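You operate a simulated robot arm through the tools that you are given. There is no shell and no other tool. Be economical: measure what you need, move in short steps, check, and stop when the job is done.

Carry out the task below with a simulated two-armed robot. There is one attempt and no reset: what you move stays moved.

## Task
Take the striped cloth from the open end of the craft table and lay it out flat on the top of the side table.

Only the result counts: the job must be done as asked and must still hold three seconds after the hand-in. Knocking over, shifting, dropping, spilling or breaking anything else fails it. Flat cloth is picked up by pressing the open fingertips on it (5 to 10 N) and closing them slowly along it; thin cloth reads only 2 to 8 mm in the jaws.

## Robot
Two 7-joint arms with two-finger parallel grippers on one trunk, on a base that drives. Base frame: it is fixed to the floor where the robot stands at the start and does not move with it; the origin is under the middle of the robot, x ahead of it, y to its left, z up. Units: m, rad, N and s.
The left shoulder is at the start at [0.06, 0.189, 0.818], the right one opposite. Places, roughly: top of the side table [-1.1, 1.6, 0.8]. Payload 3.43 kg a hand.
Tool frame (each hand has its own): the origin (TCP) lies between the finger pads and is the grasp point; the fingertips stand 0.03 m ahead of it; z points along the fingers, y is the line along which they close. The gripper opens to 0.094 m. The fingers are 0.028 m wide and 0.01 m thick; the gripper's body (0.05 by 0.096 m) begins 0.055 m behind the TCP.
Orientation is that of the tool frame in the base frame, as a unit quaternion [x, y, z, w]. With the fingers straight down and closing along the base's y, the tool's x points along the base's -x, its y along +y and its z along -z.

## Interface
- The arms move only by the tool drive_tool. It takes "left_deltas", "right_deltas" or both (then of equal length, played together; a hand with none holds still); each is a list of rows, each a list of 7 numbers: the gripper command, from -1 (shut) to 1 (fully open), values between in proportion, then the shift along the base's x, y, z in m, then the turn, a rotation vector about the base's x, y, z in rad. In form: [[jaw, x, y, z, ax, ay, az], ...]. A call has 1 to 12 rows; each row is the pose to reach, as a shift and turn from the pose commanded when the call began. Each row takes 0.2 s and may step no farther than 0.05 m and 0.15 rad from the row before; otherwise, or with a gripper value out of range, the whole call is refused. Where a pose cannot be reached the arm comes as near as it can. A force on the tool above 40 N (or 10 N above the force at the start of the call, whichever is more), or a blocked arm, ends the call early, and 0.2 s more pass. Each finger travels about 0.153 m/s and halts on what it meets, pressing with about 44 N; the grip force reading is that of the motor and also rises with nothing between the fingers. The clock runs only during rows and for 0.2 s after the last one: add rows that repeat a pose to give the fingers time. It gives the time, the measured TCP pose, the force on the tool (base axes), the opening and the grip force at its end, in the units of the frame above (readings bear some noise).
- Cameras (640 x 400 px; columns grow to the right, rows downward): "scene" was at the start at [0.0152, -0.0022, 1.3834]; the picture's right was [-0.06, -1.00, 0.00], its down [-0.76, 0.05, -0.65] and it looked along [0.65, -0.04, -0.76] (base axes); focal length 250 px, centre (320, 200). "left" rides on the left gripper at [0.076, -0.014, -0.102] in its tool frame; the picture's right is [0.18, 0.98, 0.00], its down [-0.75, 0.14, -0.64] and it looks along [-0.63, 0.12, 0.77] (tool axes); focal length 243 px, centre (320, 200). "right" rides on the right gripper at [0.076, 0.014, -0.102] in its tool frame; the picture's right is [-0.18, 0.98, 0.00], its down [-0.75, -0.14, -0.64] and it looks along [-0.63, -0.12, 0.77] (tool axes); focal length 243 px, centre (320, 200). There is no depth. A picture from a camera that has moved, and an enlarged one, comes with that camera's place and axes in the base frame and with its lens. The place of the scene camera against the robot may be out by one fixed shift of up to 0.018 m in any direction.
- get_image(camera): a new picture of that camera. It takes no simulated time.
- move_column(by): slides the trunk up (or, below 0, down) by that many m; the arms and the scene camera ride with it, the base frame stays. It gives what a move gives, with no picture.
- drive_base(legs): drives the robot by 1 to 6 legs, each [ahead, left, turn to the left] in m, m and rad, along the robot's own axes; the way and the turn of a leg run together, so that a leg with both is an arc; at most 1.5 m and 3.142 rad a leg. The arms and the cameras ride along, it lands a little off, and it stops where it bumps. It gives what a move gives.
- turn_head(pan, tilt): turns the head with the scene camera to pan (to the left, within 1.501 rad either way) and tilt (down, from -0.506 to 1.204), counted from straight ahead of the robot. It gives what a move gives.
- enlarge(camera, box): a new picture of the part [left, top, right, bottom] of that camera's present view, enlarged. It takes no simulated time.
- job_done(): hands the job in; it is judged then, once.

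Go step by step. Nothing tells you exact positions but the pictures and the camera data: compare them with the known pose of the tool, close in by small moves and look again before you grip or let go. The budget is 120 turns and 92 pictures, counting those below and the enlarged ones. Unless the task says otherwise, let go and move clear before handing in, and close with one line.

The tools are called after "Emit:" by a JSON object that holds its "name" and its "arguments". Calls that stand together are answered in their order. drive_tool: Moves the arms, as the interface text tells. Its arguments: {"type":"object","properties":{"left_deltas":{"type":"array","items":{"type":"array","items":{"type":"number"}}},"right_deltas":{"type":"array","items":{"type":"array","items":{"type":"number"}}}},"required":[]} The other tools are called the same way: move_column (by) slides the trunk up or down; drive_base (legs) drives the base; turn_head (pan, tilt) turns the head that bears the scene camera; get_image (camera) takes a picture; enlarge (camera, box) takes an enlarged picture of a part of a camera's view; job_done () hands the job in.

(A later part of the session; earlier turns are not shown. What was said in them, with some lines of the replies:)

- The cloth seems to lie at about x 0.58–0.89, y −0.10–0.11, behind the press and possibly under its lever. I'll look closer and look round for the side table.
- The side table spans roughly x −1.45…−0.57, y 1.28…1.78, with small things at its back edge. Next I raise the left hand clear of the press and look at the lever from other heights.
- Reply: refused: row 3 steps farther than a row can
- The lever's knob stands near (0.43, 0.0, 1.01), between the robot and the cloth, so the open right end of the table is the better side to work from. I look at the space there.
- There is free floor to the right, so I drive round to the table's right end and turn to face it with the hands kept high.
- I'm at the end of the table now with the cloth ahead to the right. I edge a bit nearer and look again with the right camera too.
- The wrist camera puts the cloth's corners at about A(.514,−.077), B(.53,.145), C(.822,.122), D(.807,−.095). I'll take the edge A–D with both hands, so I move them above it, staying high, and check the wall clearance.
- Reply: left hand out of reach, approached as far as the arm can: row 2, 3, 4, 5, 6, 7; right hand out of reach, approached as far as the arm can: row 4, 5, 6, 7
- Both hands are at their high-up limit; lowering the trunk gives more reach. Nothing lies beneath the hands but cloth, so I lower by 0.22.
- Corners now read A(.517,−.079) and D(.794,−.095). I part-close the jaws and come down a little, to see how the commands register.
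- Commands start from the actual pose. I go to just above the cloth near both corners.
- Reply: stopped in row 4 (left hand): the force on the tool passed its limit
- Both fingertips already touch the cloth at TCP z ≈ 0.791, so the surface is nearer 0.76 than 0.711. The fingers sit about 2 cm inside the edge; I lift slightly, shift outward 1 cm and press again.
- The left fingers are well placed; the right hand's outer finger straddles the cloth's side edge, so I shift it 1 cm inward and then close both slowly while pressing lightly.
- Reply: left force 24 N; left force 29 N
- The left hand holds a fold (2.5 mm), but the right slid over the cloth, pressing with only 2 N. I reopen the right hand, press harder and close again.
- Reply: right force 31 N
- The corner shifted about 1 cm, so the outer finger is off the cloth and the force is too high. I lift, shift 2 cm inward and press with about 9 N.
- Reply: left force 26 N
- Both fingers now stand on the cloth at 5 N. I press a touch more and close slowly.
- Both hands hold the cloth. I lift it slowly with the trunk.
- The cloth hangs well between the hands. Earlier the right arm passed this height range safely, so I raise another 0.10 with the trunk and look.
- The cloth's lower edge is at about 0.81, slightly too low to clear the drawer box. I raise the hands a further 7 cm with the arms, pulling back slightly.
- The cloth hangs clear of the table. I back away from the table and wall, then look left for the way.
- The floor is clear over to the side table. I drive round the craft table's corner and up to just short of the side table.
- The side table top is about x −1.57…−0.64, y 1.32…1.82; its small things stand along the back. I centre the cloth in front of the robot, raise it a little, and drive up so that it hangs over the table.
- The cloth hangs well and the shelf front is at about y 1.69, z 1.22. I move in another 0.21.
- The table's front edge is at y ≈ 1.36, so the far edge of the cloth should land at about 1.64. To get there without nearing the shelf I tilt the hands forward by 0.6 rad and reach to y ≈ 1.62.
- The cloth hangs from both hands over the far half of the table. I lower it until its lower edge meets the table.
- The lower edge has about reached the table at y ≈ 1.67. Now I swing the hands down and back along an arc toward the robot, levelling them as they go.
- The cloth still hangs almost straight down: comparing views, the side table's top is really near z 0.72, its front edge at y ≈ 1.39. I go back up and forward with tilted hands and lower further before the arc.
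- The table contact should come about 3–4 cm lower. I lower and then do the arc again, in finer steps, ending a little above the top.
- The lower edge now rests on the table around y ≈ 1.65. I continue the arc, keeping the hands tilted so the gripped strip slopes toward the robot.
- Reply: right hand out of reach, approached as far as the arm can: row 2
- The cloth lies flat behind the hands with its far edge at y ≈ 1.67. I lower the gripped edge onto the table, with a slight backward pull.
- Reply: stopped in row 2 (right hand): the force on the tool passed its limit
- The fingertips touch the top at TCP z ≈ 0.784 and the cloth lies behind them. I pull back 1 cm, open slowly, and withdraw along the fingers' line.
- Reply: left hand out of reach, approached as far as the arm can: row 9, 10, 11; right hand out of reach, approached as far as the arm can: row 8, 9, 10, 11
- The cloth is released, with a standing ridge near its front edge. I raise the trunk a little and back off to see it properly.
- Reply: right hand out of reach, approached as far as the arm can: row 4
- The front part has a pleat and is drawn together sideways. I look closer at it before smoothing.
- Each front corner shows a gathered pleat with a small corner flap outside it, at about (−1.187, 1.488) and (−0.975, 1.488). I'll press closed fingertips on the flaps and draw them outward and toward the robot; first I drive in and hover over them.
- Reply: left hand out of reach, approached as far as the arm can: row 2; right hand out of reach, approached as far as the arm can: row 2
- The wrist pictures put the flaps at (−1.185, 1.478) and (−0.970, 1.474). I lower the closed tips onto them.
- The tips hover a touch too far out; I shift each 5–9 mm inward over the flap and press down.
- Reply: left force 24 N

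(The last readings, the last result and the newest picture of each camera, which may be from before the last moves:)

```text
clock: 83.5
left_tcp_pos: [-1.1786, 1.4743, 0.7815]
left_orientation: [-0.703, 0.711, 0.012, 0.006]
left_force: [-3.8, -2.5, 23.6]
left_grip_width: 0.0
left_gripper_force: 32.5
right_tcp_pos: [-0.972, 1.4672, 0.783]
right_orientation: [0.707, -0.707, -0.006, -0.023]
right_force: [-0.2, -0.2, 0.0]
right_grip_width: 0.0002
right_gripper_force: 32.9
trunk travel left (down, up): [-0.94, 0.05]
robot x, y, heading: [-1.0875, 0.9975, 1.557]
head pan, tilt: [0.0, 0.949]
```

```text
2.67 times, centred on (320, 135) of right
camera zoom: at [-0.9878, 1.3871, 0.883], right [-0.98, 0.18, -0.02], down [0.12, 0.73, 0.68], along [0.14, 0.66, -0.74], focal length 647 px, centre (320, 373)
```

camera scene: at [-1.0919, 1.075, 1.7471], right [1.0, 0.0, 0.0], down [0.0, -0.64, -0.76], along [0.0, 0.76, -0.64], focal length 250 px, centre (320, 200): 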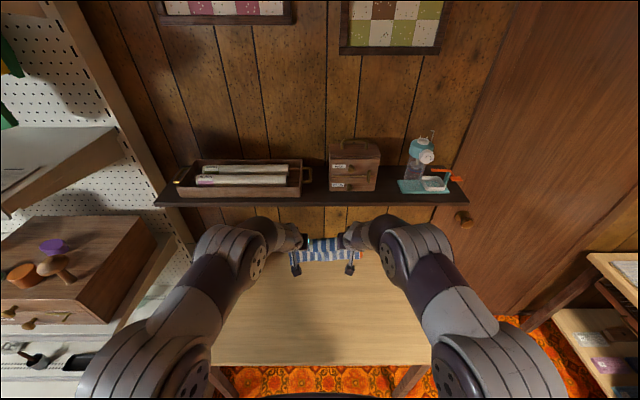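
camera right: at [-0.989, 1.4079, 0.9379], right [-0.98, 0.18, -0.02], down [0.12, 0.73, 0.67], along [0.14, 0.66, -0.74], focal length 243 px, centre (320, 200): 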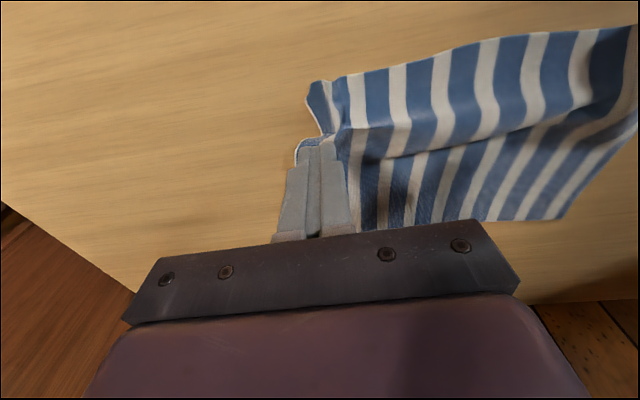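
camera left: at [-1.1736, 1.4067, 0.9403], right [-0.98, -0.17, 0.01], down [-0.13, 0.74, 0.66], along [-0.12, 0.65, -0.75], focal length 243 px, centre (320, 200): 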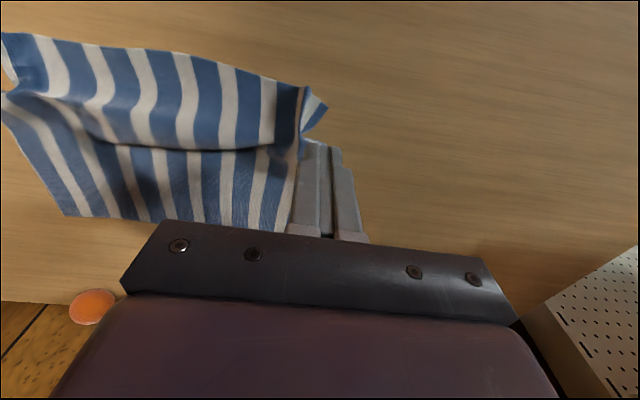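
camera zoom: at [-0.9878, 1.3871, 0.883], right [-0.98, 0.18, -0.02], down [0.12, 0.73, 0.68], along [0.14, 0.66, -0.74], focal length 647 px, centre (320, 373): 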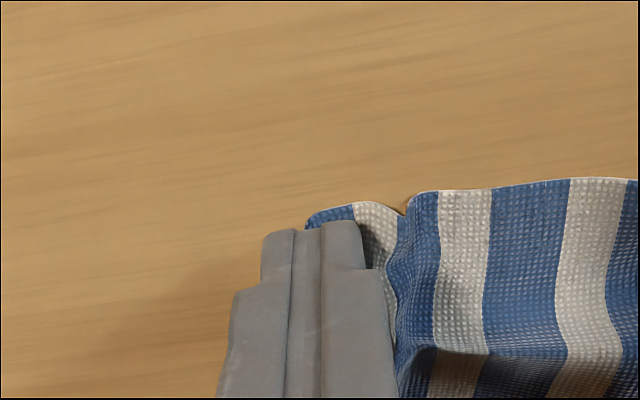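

Pushing sideways only folded the left flap. A better way: press on the front edge inside the gathers with part-open fingers and draw it toward the robot, then spread the gathers by opening the pressed fingers. I lift and look first.

Emit:
{"name": "drive_tool", "arguments": {"left_deltas": [[-1, 0, 0, 0.03, 0, 0, 0], [-0.5, 0.01, -0.01, 0.06, 0, 0, 0], [-0.15, 0.034, -0.02, 0.08, 0, 0, 0]], "right_deltas": [[-1, 0, 0, 0.03, 0, 0, 0], [-0.5, -0.02, -0.01, 0.06, 0, 0, 0], [-0.15, -0.048, -0.015, 0.08, 0, 0, 0]]}}

Emit:
{"name": "get_image", "arguments": {"camera": "left"}}

Emit:
{"name": "get_image", "arguments": {"camera": "right"}}

```text
clock: 84.3
left_tcp_pos: [-1.1448, 1.4508, 0.8579]
left_orientation: [-0.703, 0.711, 0.01, 0.003]
left_force: [0.1, -0.1, -0.2]
left_grip_width: 0.0401
left_gripper_force: 0.0
right_tcp_pos: [-1.0207, 1.4549, 0.8614]
right_orientation: [-0.707, 0.707, 0.005, 0.023]
right_force: [-0.3, 0.5, -0.1]
right_grip_width: 0.0402
right_gripper_force: 0.0
trunk travel left (down, up): [-0.94, 0.05]
robot x, y, heading: [-1.0887, 0.9969, 1.566]
head pan, tilt: [0.0, 0.949]
```

```text
29 pictures are left
camera left: at [-1.1292, 1.3735, 0.9586], right [-0.98, -0.17, 0.01], down [-0.13, 0.74, 0.66], along [-0.12, 0.65, -0.75], focal length 243 px, centre (320, 200)
```

left: 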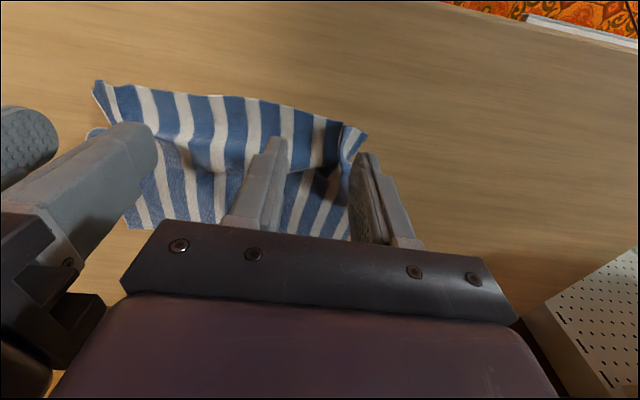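

```text
28 pictures are left
camera right: at [-1.0358, 1.3735, 0.9617], right [-0.98, 0.18, -0.02], down [0.12, 0.73, 0.67], along [0.14, 0.66, -0.74], focal length 243 px, centre (320, 200)
```

right: 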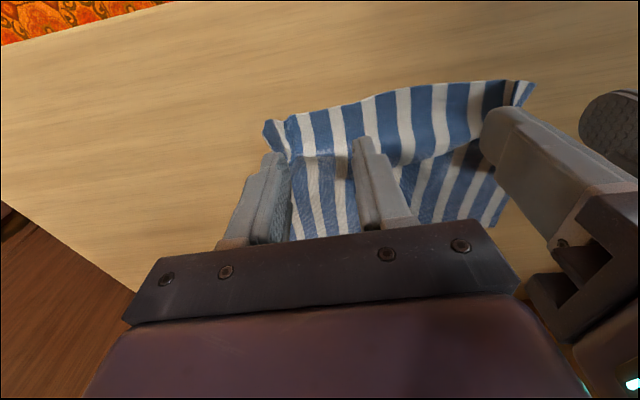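

The front edge runs at y ≈ 1.45–1.466. I press both hands' part-open tips on it inside the gathers.

Emit:
{"name": "drive_tool", "arguments": {"left_deltas": [[-0.15, 0.015, 0.014, -0.03, 0, 0, 0], [-0.15, 0.015, 0.014, -0.06, 0, 0, 0], [-0.15, 0.015, 0.014, -0.072, 0, 0, 0], [-0.15, 0.015, 0.014, -0.078, 0, 0, 0], [-0.15, 0.015, 0.014, -0.078, 0, 0, 0]], "right_deltas": [[-0.36, 0.016, 0.01, -0.03, 0, 0, 0], [-0.36, 0.016, 0.01, -0.06, 0, 0, 0], [-0.36, 0.016, 0.01, -0.074, 0, 0, 0], [-0.36, 0.016, 0.01, -0.081, 0, 0, 0], [-0.36, 0.016, 0.01, -0.081, 0, 0, 0]]}}

```text
clock: 85.5
left_tcp_pos: [-1.131, 1.4665, 0.7835]
left_orientation: [-0.703, 0.711, 0.01, 0.005]
left_force: [0.8, -1.0, 0.3]
left_grip_width: 0.0398
left_gripper_force: 0.1
right_tcp_pos: [-1.0035, 1.4653, 0.7815]
right_orientation: [0.707, -0.707, -0.007, -0.025]
right_force: [1.2, 0.8, 21.3]
right_grip_width: 0.0291
right_gripper_force: 0.1
trunk travel left (down, up): [-0.94, 0.05]
robot x, y, heading: [-1.0893, 0.9968, 1.566]
head pan, tilt: [0.0, 0.949]
```

The right hand presses with 21 N and the left barely touches; I even that out and draw the edge 3.5 cm toward the robot.

Emit:
{"name": "drive_tool", "arguments": {"left_deltas": [[-0.15, 0, 0, -0.0025, 0, 0, 0], [-0.15, 0, 0, -0.0025, 0, 0, 0], [-0.15, 0, -0.007, -0.0025, 0, 0, 0], [-0.15, -0.002, -0.014, -0.0025, 0, 0, 0], [-0.15, -0.004, -0.021, -0.0025, 0, 0, 0], [-0.15, -0.006, -0.028, -0.0025, 0, 0, 0], [-0.15, -0.008, -0.035, -0.0025, 0, 0, 0]], "right_deltas": [[-0.36, 0, 0, 0.001, 0, 0, 0], [-0.36, 0, 0, 0.001, 0, 0, 0], [-0.36, 0, -0.007, 0.001, 0, 0, 0], [-0.36, 0.002, -0.014, 0.001, 0, 0, 0], [-0.36, 0.004, -0.021, 0.001, 0, 0, 0], [-0.36, 0.006, -0.028, 0.001, 0, 0, 0], [-0.36, 0.008, -0.035, 0.001, 0, 0, 0]]}}

Emit:
{"name": "get_image", "arguments": {"camera": "left"}}

```text
clock: 86.7
left_tcp_pos: [-1.1314, 1.4507, 0.7809]
left_orientation: [-0.704, 0.71, 0.013, 0.009]
left_force: [1.0, -2.6, 14.3]
left_grip_width: 0.0401
left_gripper_force: 0.1
right_tcp_pos: [-0.9997, 1.44, 0.7814]
right_orientation: [0.708, -0.705, -0.005, -0.023]
right_force: [0.2, -0.8, 8.9]
right_grip_width: 0.0295
right_gripper_force: 0.0
trunk travel left (down, up): [-0.94, 0.05]
robot x, y, heading: [-1.0887, 0.9969, 1.561]
head pan, tilt: [0.0, 0.949]
stopped in row 6 (left hand): the force on the tool passed its limit (the readings are from after the stop); the commanded pose is now the measured one
```

```text
27 pictures are left
camera left: at [-1.1165, 1.3707, 0.8813], right [-0.98, -0.17, 0.0], down [-0.13, 0.73, 0.67], along [-0.11, 0.66, -0.75], focal length 243 px, centre (320, 200)
```

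left: 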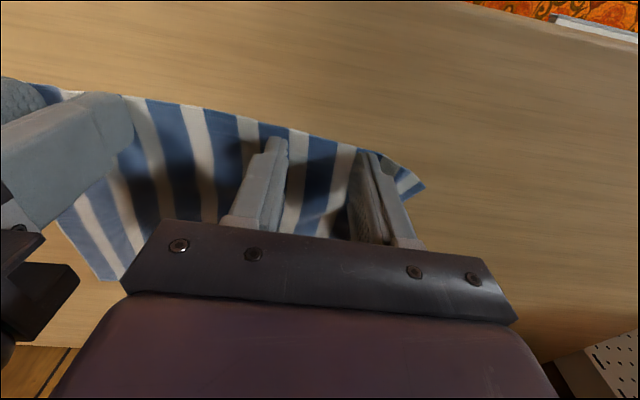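

That works: the pleat is drawn out and the left corner has opened. I draw a little more, then lift straight up and look.

Emit:
{"name": "drive_tool", "arguments": {"left_deltas": [[-0.15, 0, 0, 0.0, 0, 0, 0], [-0.15, -0.003, -0.006, -0.0005, 0, 0, 0], [-0.15, -0.005, -0.012, -0.0005, 0, 0, 0], [-0.15, -0.006, -0.016, -0.0005, 0, 0, 0], [-0.15, -0.006, -0.016, 0.01, 0, 0, 0], [-0.15, -0.006, -0.016, 0.05, 0, 0, 0], [-0.15, -0.03, -0.03, 0.09, 0, 0, 0]], "right_deltas": [[-0.36, 0, 0, 0.0, 0, 0, 0], [-0.36, 0.002, -0.003, 0, 0, 0, 0], [-0.36, 0.004, -0.006, 0, 0, 0, 0], [-0.36, 0.004, -0.008, 0, 0, 0, 0], [-0.36, 0.004, -0.008, 0.01, 0, 0, 0], [-0.36, 0.004, -0.008, 0.05, 0, 0, 0], [-0.36, 0.03, -0.02, 0.09, 0, 0, 0]]}}

Emit:
{"name": "get_image", "arguments": {"camera": "left"}}

Emit:
{"name": "get_image", "arguments": {"camera": "right"}}

```text
clock: 88.3
left_tcp_pos: [-1.1586, 1.4218, 0.8708]
left_orientation: [-0.703, 0.711, 0.012, 0.007]
left_force: [-0.1, -0.1, -0.4]
left_grip_width: 0.0399
left_gripper_force: 0.1
right_tcp_pos: [-0.9694, 1.4205, 0.8706]
right_orientation: [0.708, -0.706, -0.004, -0.022]
right_force: [1.0, -0.6, 0.4]
right_grip_width: 0.0301
right_gripper_force: 0.0
trunk travel left (down, up): [-0.94, 0.05]
robot x, y, heading: [-1.0853, 0.9943, 1.565]
head pan, tilt: [0.0, 0.949]
```

```text
26 pictures are left
camera left: at [-1.1452, 1.3437, 0.9713], right [-0.98, -0.17, 0.0], down [-0.13, 0.74, 0.66], along [-0.12, 0.65, -0.75], focal length 243 px, centre (320, 200)
```

left: 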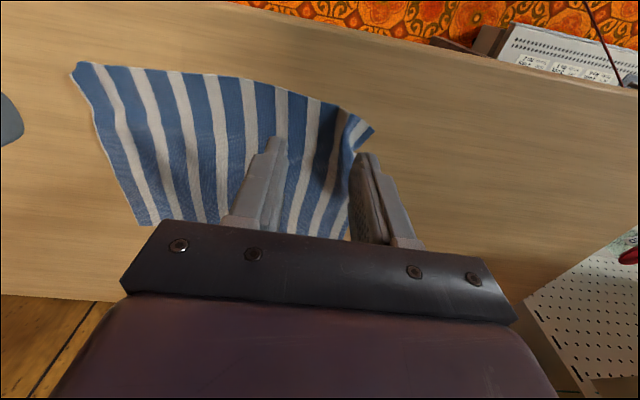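

```text
25 pictures are left
camera right: at [-0.9844, 1.3411, 0.9704], right [-0.98, 0.18, -0.02], down [0.12, 0.73, 0.67], along [0.14, 0.66, -0.74], focal length 243 px, centre (320, 200)
```

right: 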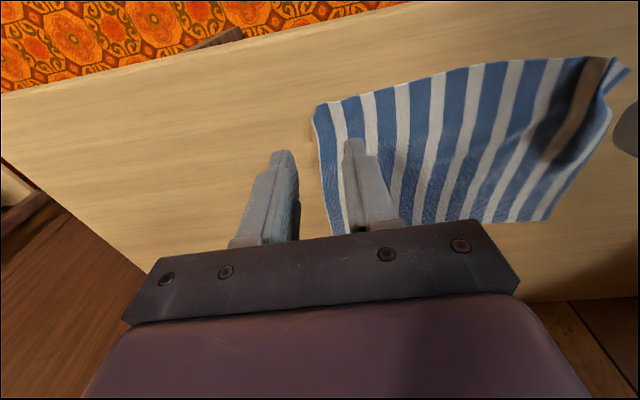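

Much better: the right corner is flat now; only a gather near the left corner, around (−1.187, 1.43), remains. I set the nearly closed left fingertips astride it and press.

Emit:
{"name": "drive_tool", "arguments": {"left_deltas": [[-0.7, -0.029, 0.016, -0.03, 0, 0, 0], [-0.7, -0.029, 0.016, -0.06, 0, 0, 0], [-0.7, -0.029, 0.016, -0.08, 0, 0, 0]]}}

Emit:
{"name": "enlarge", "arguments": {"camera": "left", "box": [200, 60, 440, 210]}}

```text
clock: 89.1
left_tcp_pos: [-1.1922, 1.4374, 0.7906]
left_orientation: [-0.704, 0.71, 0.011, 0.007]
left_force: [-0.3, 0.3, 0.4]
left_grip_width: 0.0139
left_gripper_force: 0.1
right_tcp_pos: [-0.9678, 1.4218, 0.8694]
right_orientation: [0.708, -0.706, -0.005, -0.022]
right_force: [-1.0, -0.2, 0.1]
right_grip_width: 0.0299
right_gripper_force: 0.0
trunk travel left (down, up): [-0.94, 0.05]
robot x, y, heading: [-1.0919, 0.9986, 1.56]
head pan, tilt: [0.0, 0.949]
```

```text
2.67 times, centred on (320, 135) of left
camera zoom: at [-1.1771, 1.3583, 0.8908], right [-0.98, -0.17, 0.0], down [-0.13, 0.74, 0.66], along [-0.12, 0.65, -0.75], focal length 647 px, centre (320, 373)
```

zoom: 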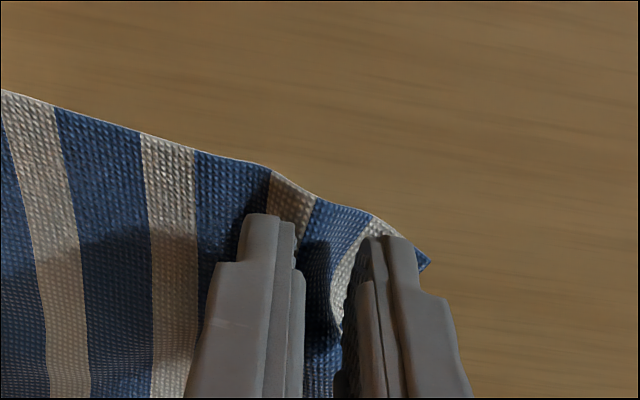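

The outer finger is on the corner flap and the inner one on the body, with the gather between. I press and open slowly, drifting outward.

Emit:
{"name": "drive_tool", "arguments": {"left_deltas": [[-0.7, 0, 0, -0.006, 0, 0, 0], [-0.7, 0, 0, -0.0095, 0, 0, 0], [-0.7, 0, 0, -0.0105, 0, 0, 0], [-0.6, -0.002, 0, -0.0105, 0, 0, 0], [-0.5, -0.004, -0.001, -0.0105, 0, 0, 0], [-0.4, -0.006, -0.002, -0.0105, 0, 0, 0], [-0.3, -0.008, -0.003, -0.0105, 0, 0, 0], [-0.2, -0.01, -0.004, -0.0105, 0, 0, 0], [-0.1, -0.012, -0.005, -0.0105, 0, 0, 0], [-0.1, -0.012, -0.005, -0.0105, 0, 0, 0]]}}

Emit:
{"name": "enlarge", "arguments": {"camera": "left", "box": [200, 60, 440, 210]}}

```text
clock: 91.3
left_tcp_pos: [-1.2033, 1.4329, 0.7803]
left_orientation: [-0.703, 0.711, 0.013, 0.007]
left_force: [2.1, 7.2, 33.7]
left_grip_width: 0.0426
left_gripper_force: 0.1
right_tcp_pos: [-0.9681, 1.4199, 0.8704]
right_orientation: [0.708, -0.706, -0.005, -0.023]
right_force: [0.9, 0.7, 0.3]
right_grip_width: 0.03
right_gripper_force: 0.0
trunk travel left (down, up): [-0.94, 0.05]
robot x, y, heading: [-1.0898, 0.9942, 1.561]
head pan, tilt: [0.0, 0.949]
```

```text
2.67 times, centred on (320, 135) of left
camera zoom: at [-1.1882, 1.3527, 0.8812], right [-0.98, -0.17, 0.0], down [-0.13, 0.74, 0.67], along [-0.12, 0.66, -0.75], focal length 647 px, centre (320, 373)
```

zoom: 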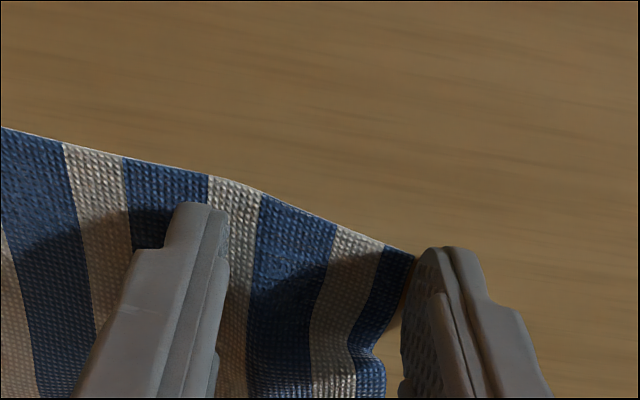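

The gather is spread flat. I lift both hands straight up, back the robot off and look.

Emit:
{"name": "drive_tool", "arguments": {"left_deltas": [[-0.1, 0, 0, 0.01, 0, 0, 0], [-0.1, 0, 0, 0.05, 0, 0, 0], [-0.1, -0.03, 0, 0.08, 0, 0, 0], [-0.1, -0.07, 0, 0.1, 0, 0, 0]], "right_deltas": [[-0.36, 0, 0, 0.01, 0, 0, 0], [-0.36, 0.02, 0, 0.02, 0, 0, 0], [-0.36, 0.05, 0, 0.03, 0, 0, 0], [-0.36, 0.08, 0, 0.03, 0, 0, 0]]}}

Emit:
{"name": "drive_base", "arguments": {"legs": [[-0.17, 0, 0]]}}

Emit:
{"name": "get_image", "arguments": {"camera": "scene"}}

```text
clock: 92.3
left_tcp_pos: [-1.2761, 1.4268, 0.8798]
left_orientation: [-0.703, 0.711, 0.01, 0.006]
left_force: [-0.4, -0.8, -0.7]
left_grip_width: 0.0423
left_gripper_force: 0.0
right_tcp_pos: [-0.8895, 1.4212, 0.9007]
right_orientation: [0.708, -0.706, -0.005, -0.022]
right_force: [-0.2, 0.2, -0.3]
right_grip_width: 0.0303
right_gripper_force: 0.0
trunk travel left (down, up): [-0.94, 0.05]
robot x, y, heading: [-1.091, 0.996, 1.564]
head pan, tilt: [0.0, 0.949]
```

```text
clock: 93.8
left_tcp_pos: [-1.2764, 1.2611, 0.8792]
left_orientation: [-0.704, 0.71, 0.012, 0.007]
left_force: [-0.7, -0.2, 0.0]
left_grip_width: 0.0425
left_gripper_force: 0.1
right_tcp_pos: [-0.8906, 1.2554, 0.8989]
right_orientation: [0.709, -0.705, -0.004, -0.022]
right_force: [-0.6, -0.2, -0.4]
right_grip_width: 0.0302
right_gripper_force: 0.1
trunk travel left (down, up): [-0.94, 0.05]
robot x, y, heading: [-1.0855, 0.83, 1.566]
head pan, tilt: [0.0, 0.949]
```

```text
22 pictures are left
camera scene: at [-1.0925, 0.8482, 1.8272], right [1.0, 0.0, 0.0], down [0.0, -0.81, -0.58], along [0.0, 0.58, -0.81], focal length 250 px, centre (320, 200)
```

scene: 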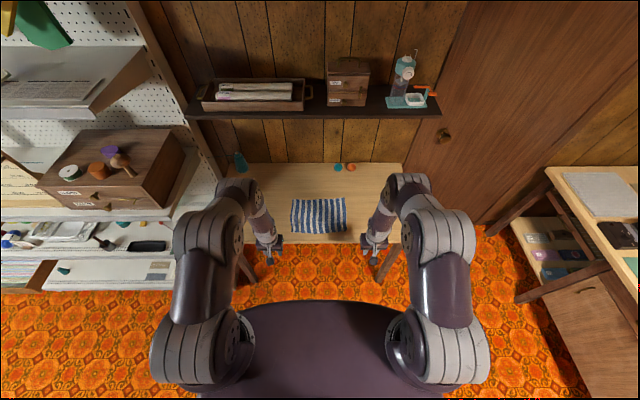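

Emit:
{"name": "enlarge", "arguments": {"camera": "scene", "box": [272, 185, 368, 245]}}

```text
6.67 times, centred on (320, 215) of scene
camera zoom: at [-1.0925, 0.8482, 1.8272], right [1.0, 0.0, 0.0], down [0.0, -0.81, -0.58], along [0.0, 0.58, -0.81], focal length 1663 px, centre (320, 100)
```

zoom: 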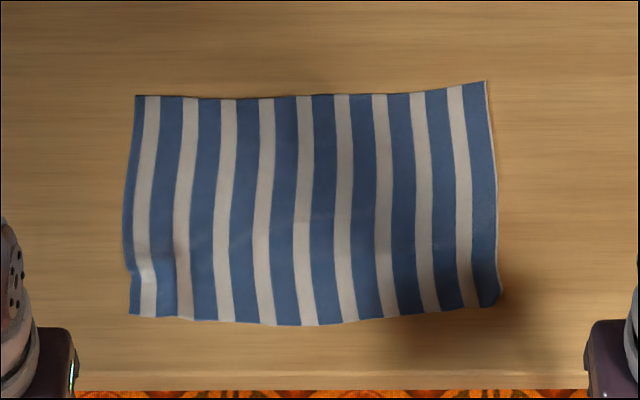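

Emit:
{"name": "job_done", "arguments": {}}

```text
The job is handed in.
```

The striped cloth is now on top of the side table, spread out to about its full size. A slight pucker remains at the left front corner, and its front edge is about 3–4 cm in from the table's front edge. Both hands have let go and are clear, and in the final view the other things on the side table look undisturbed.
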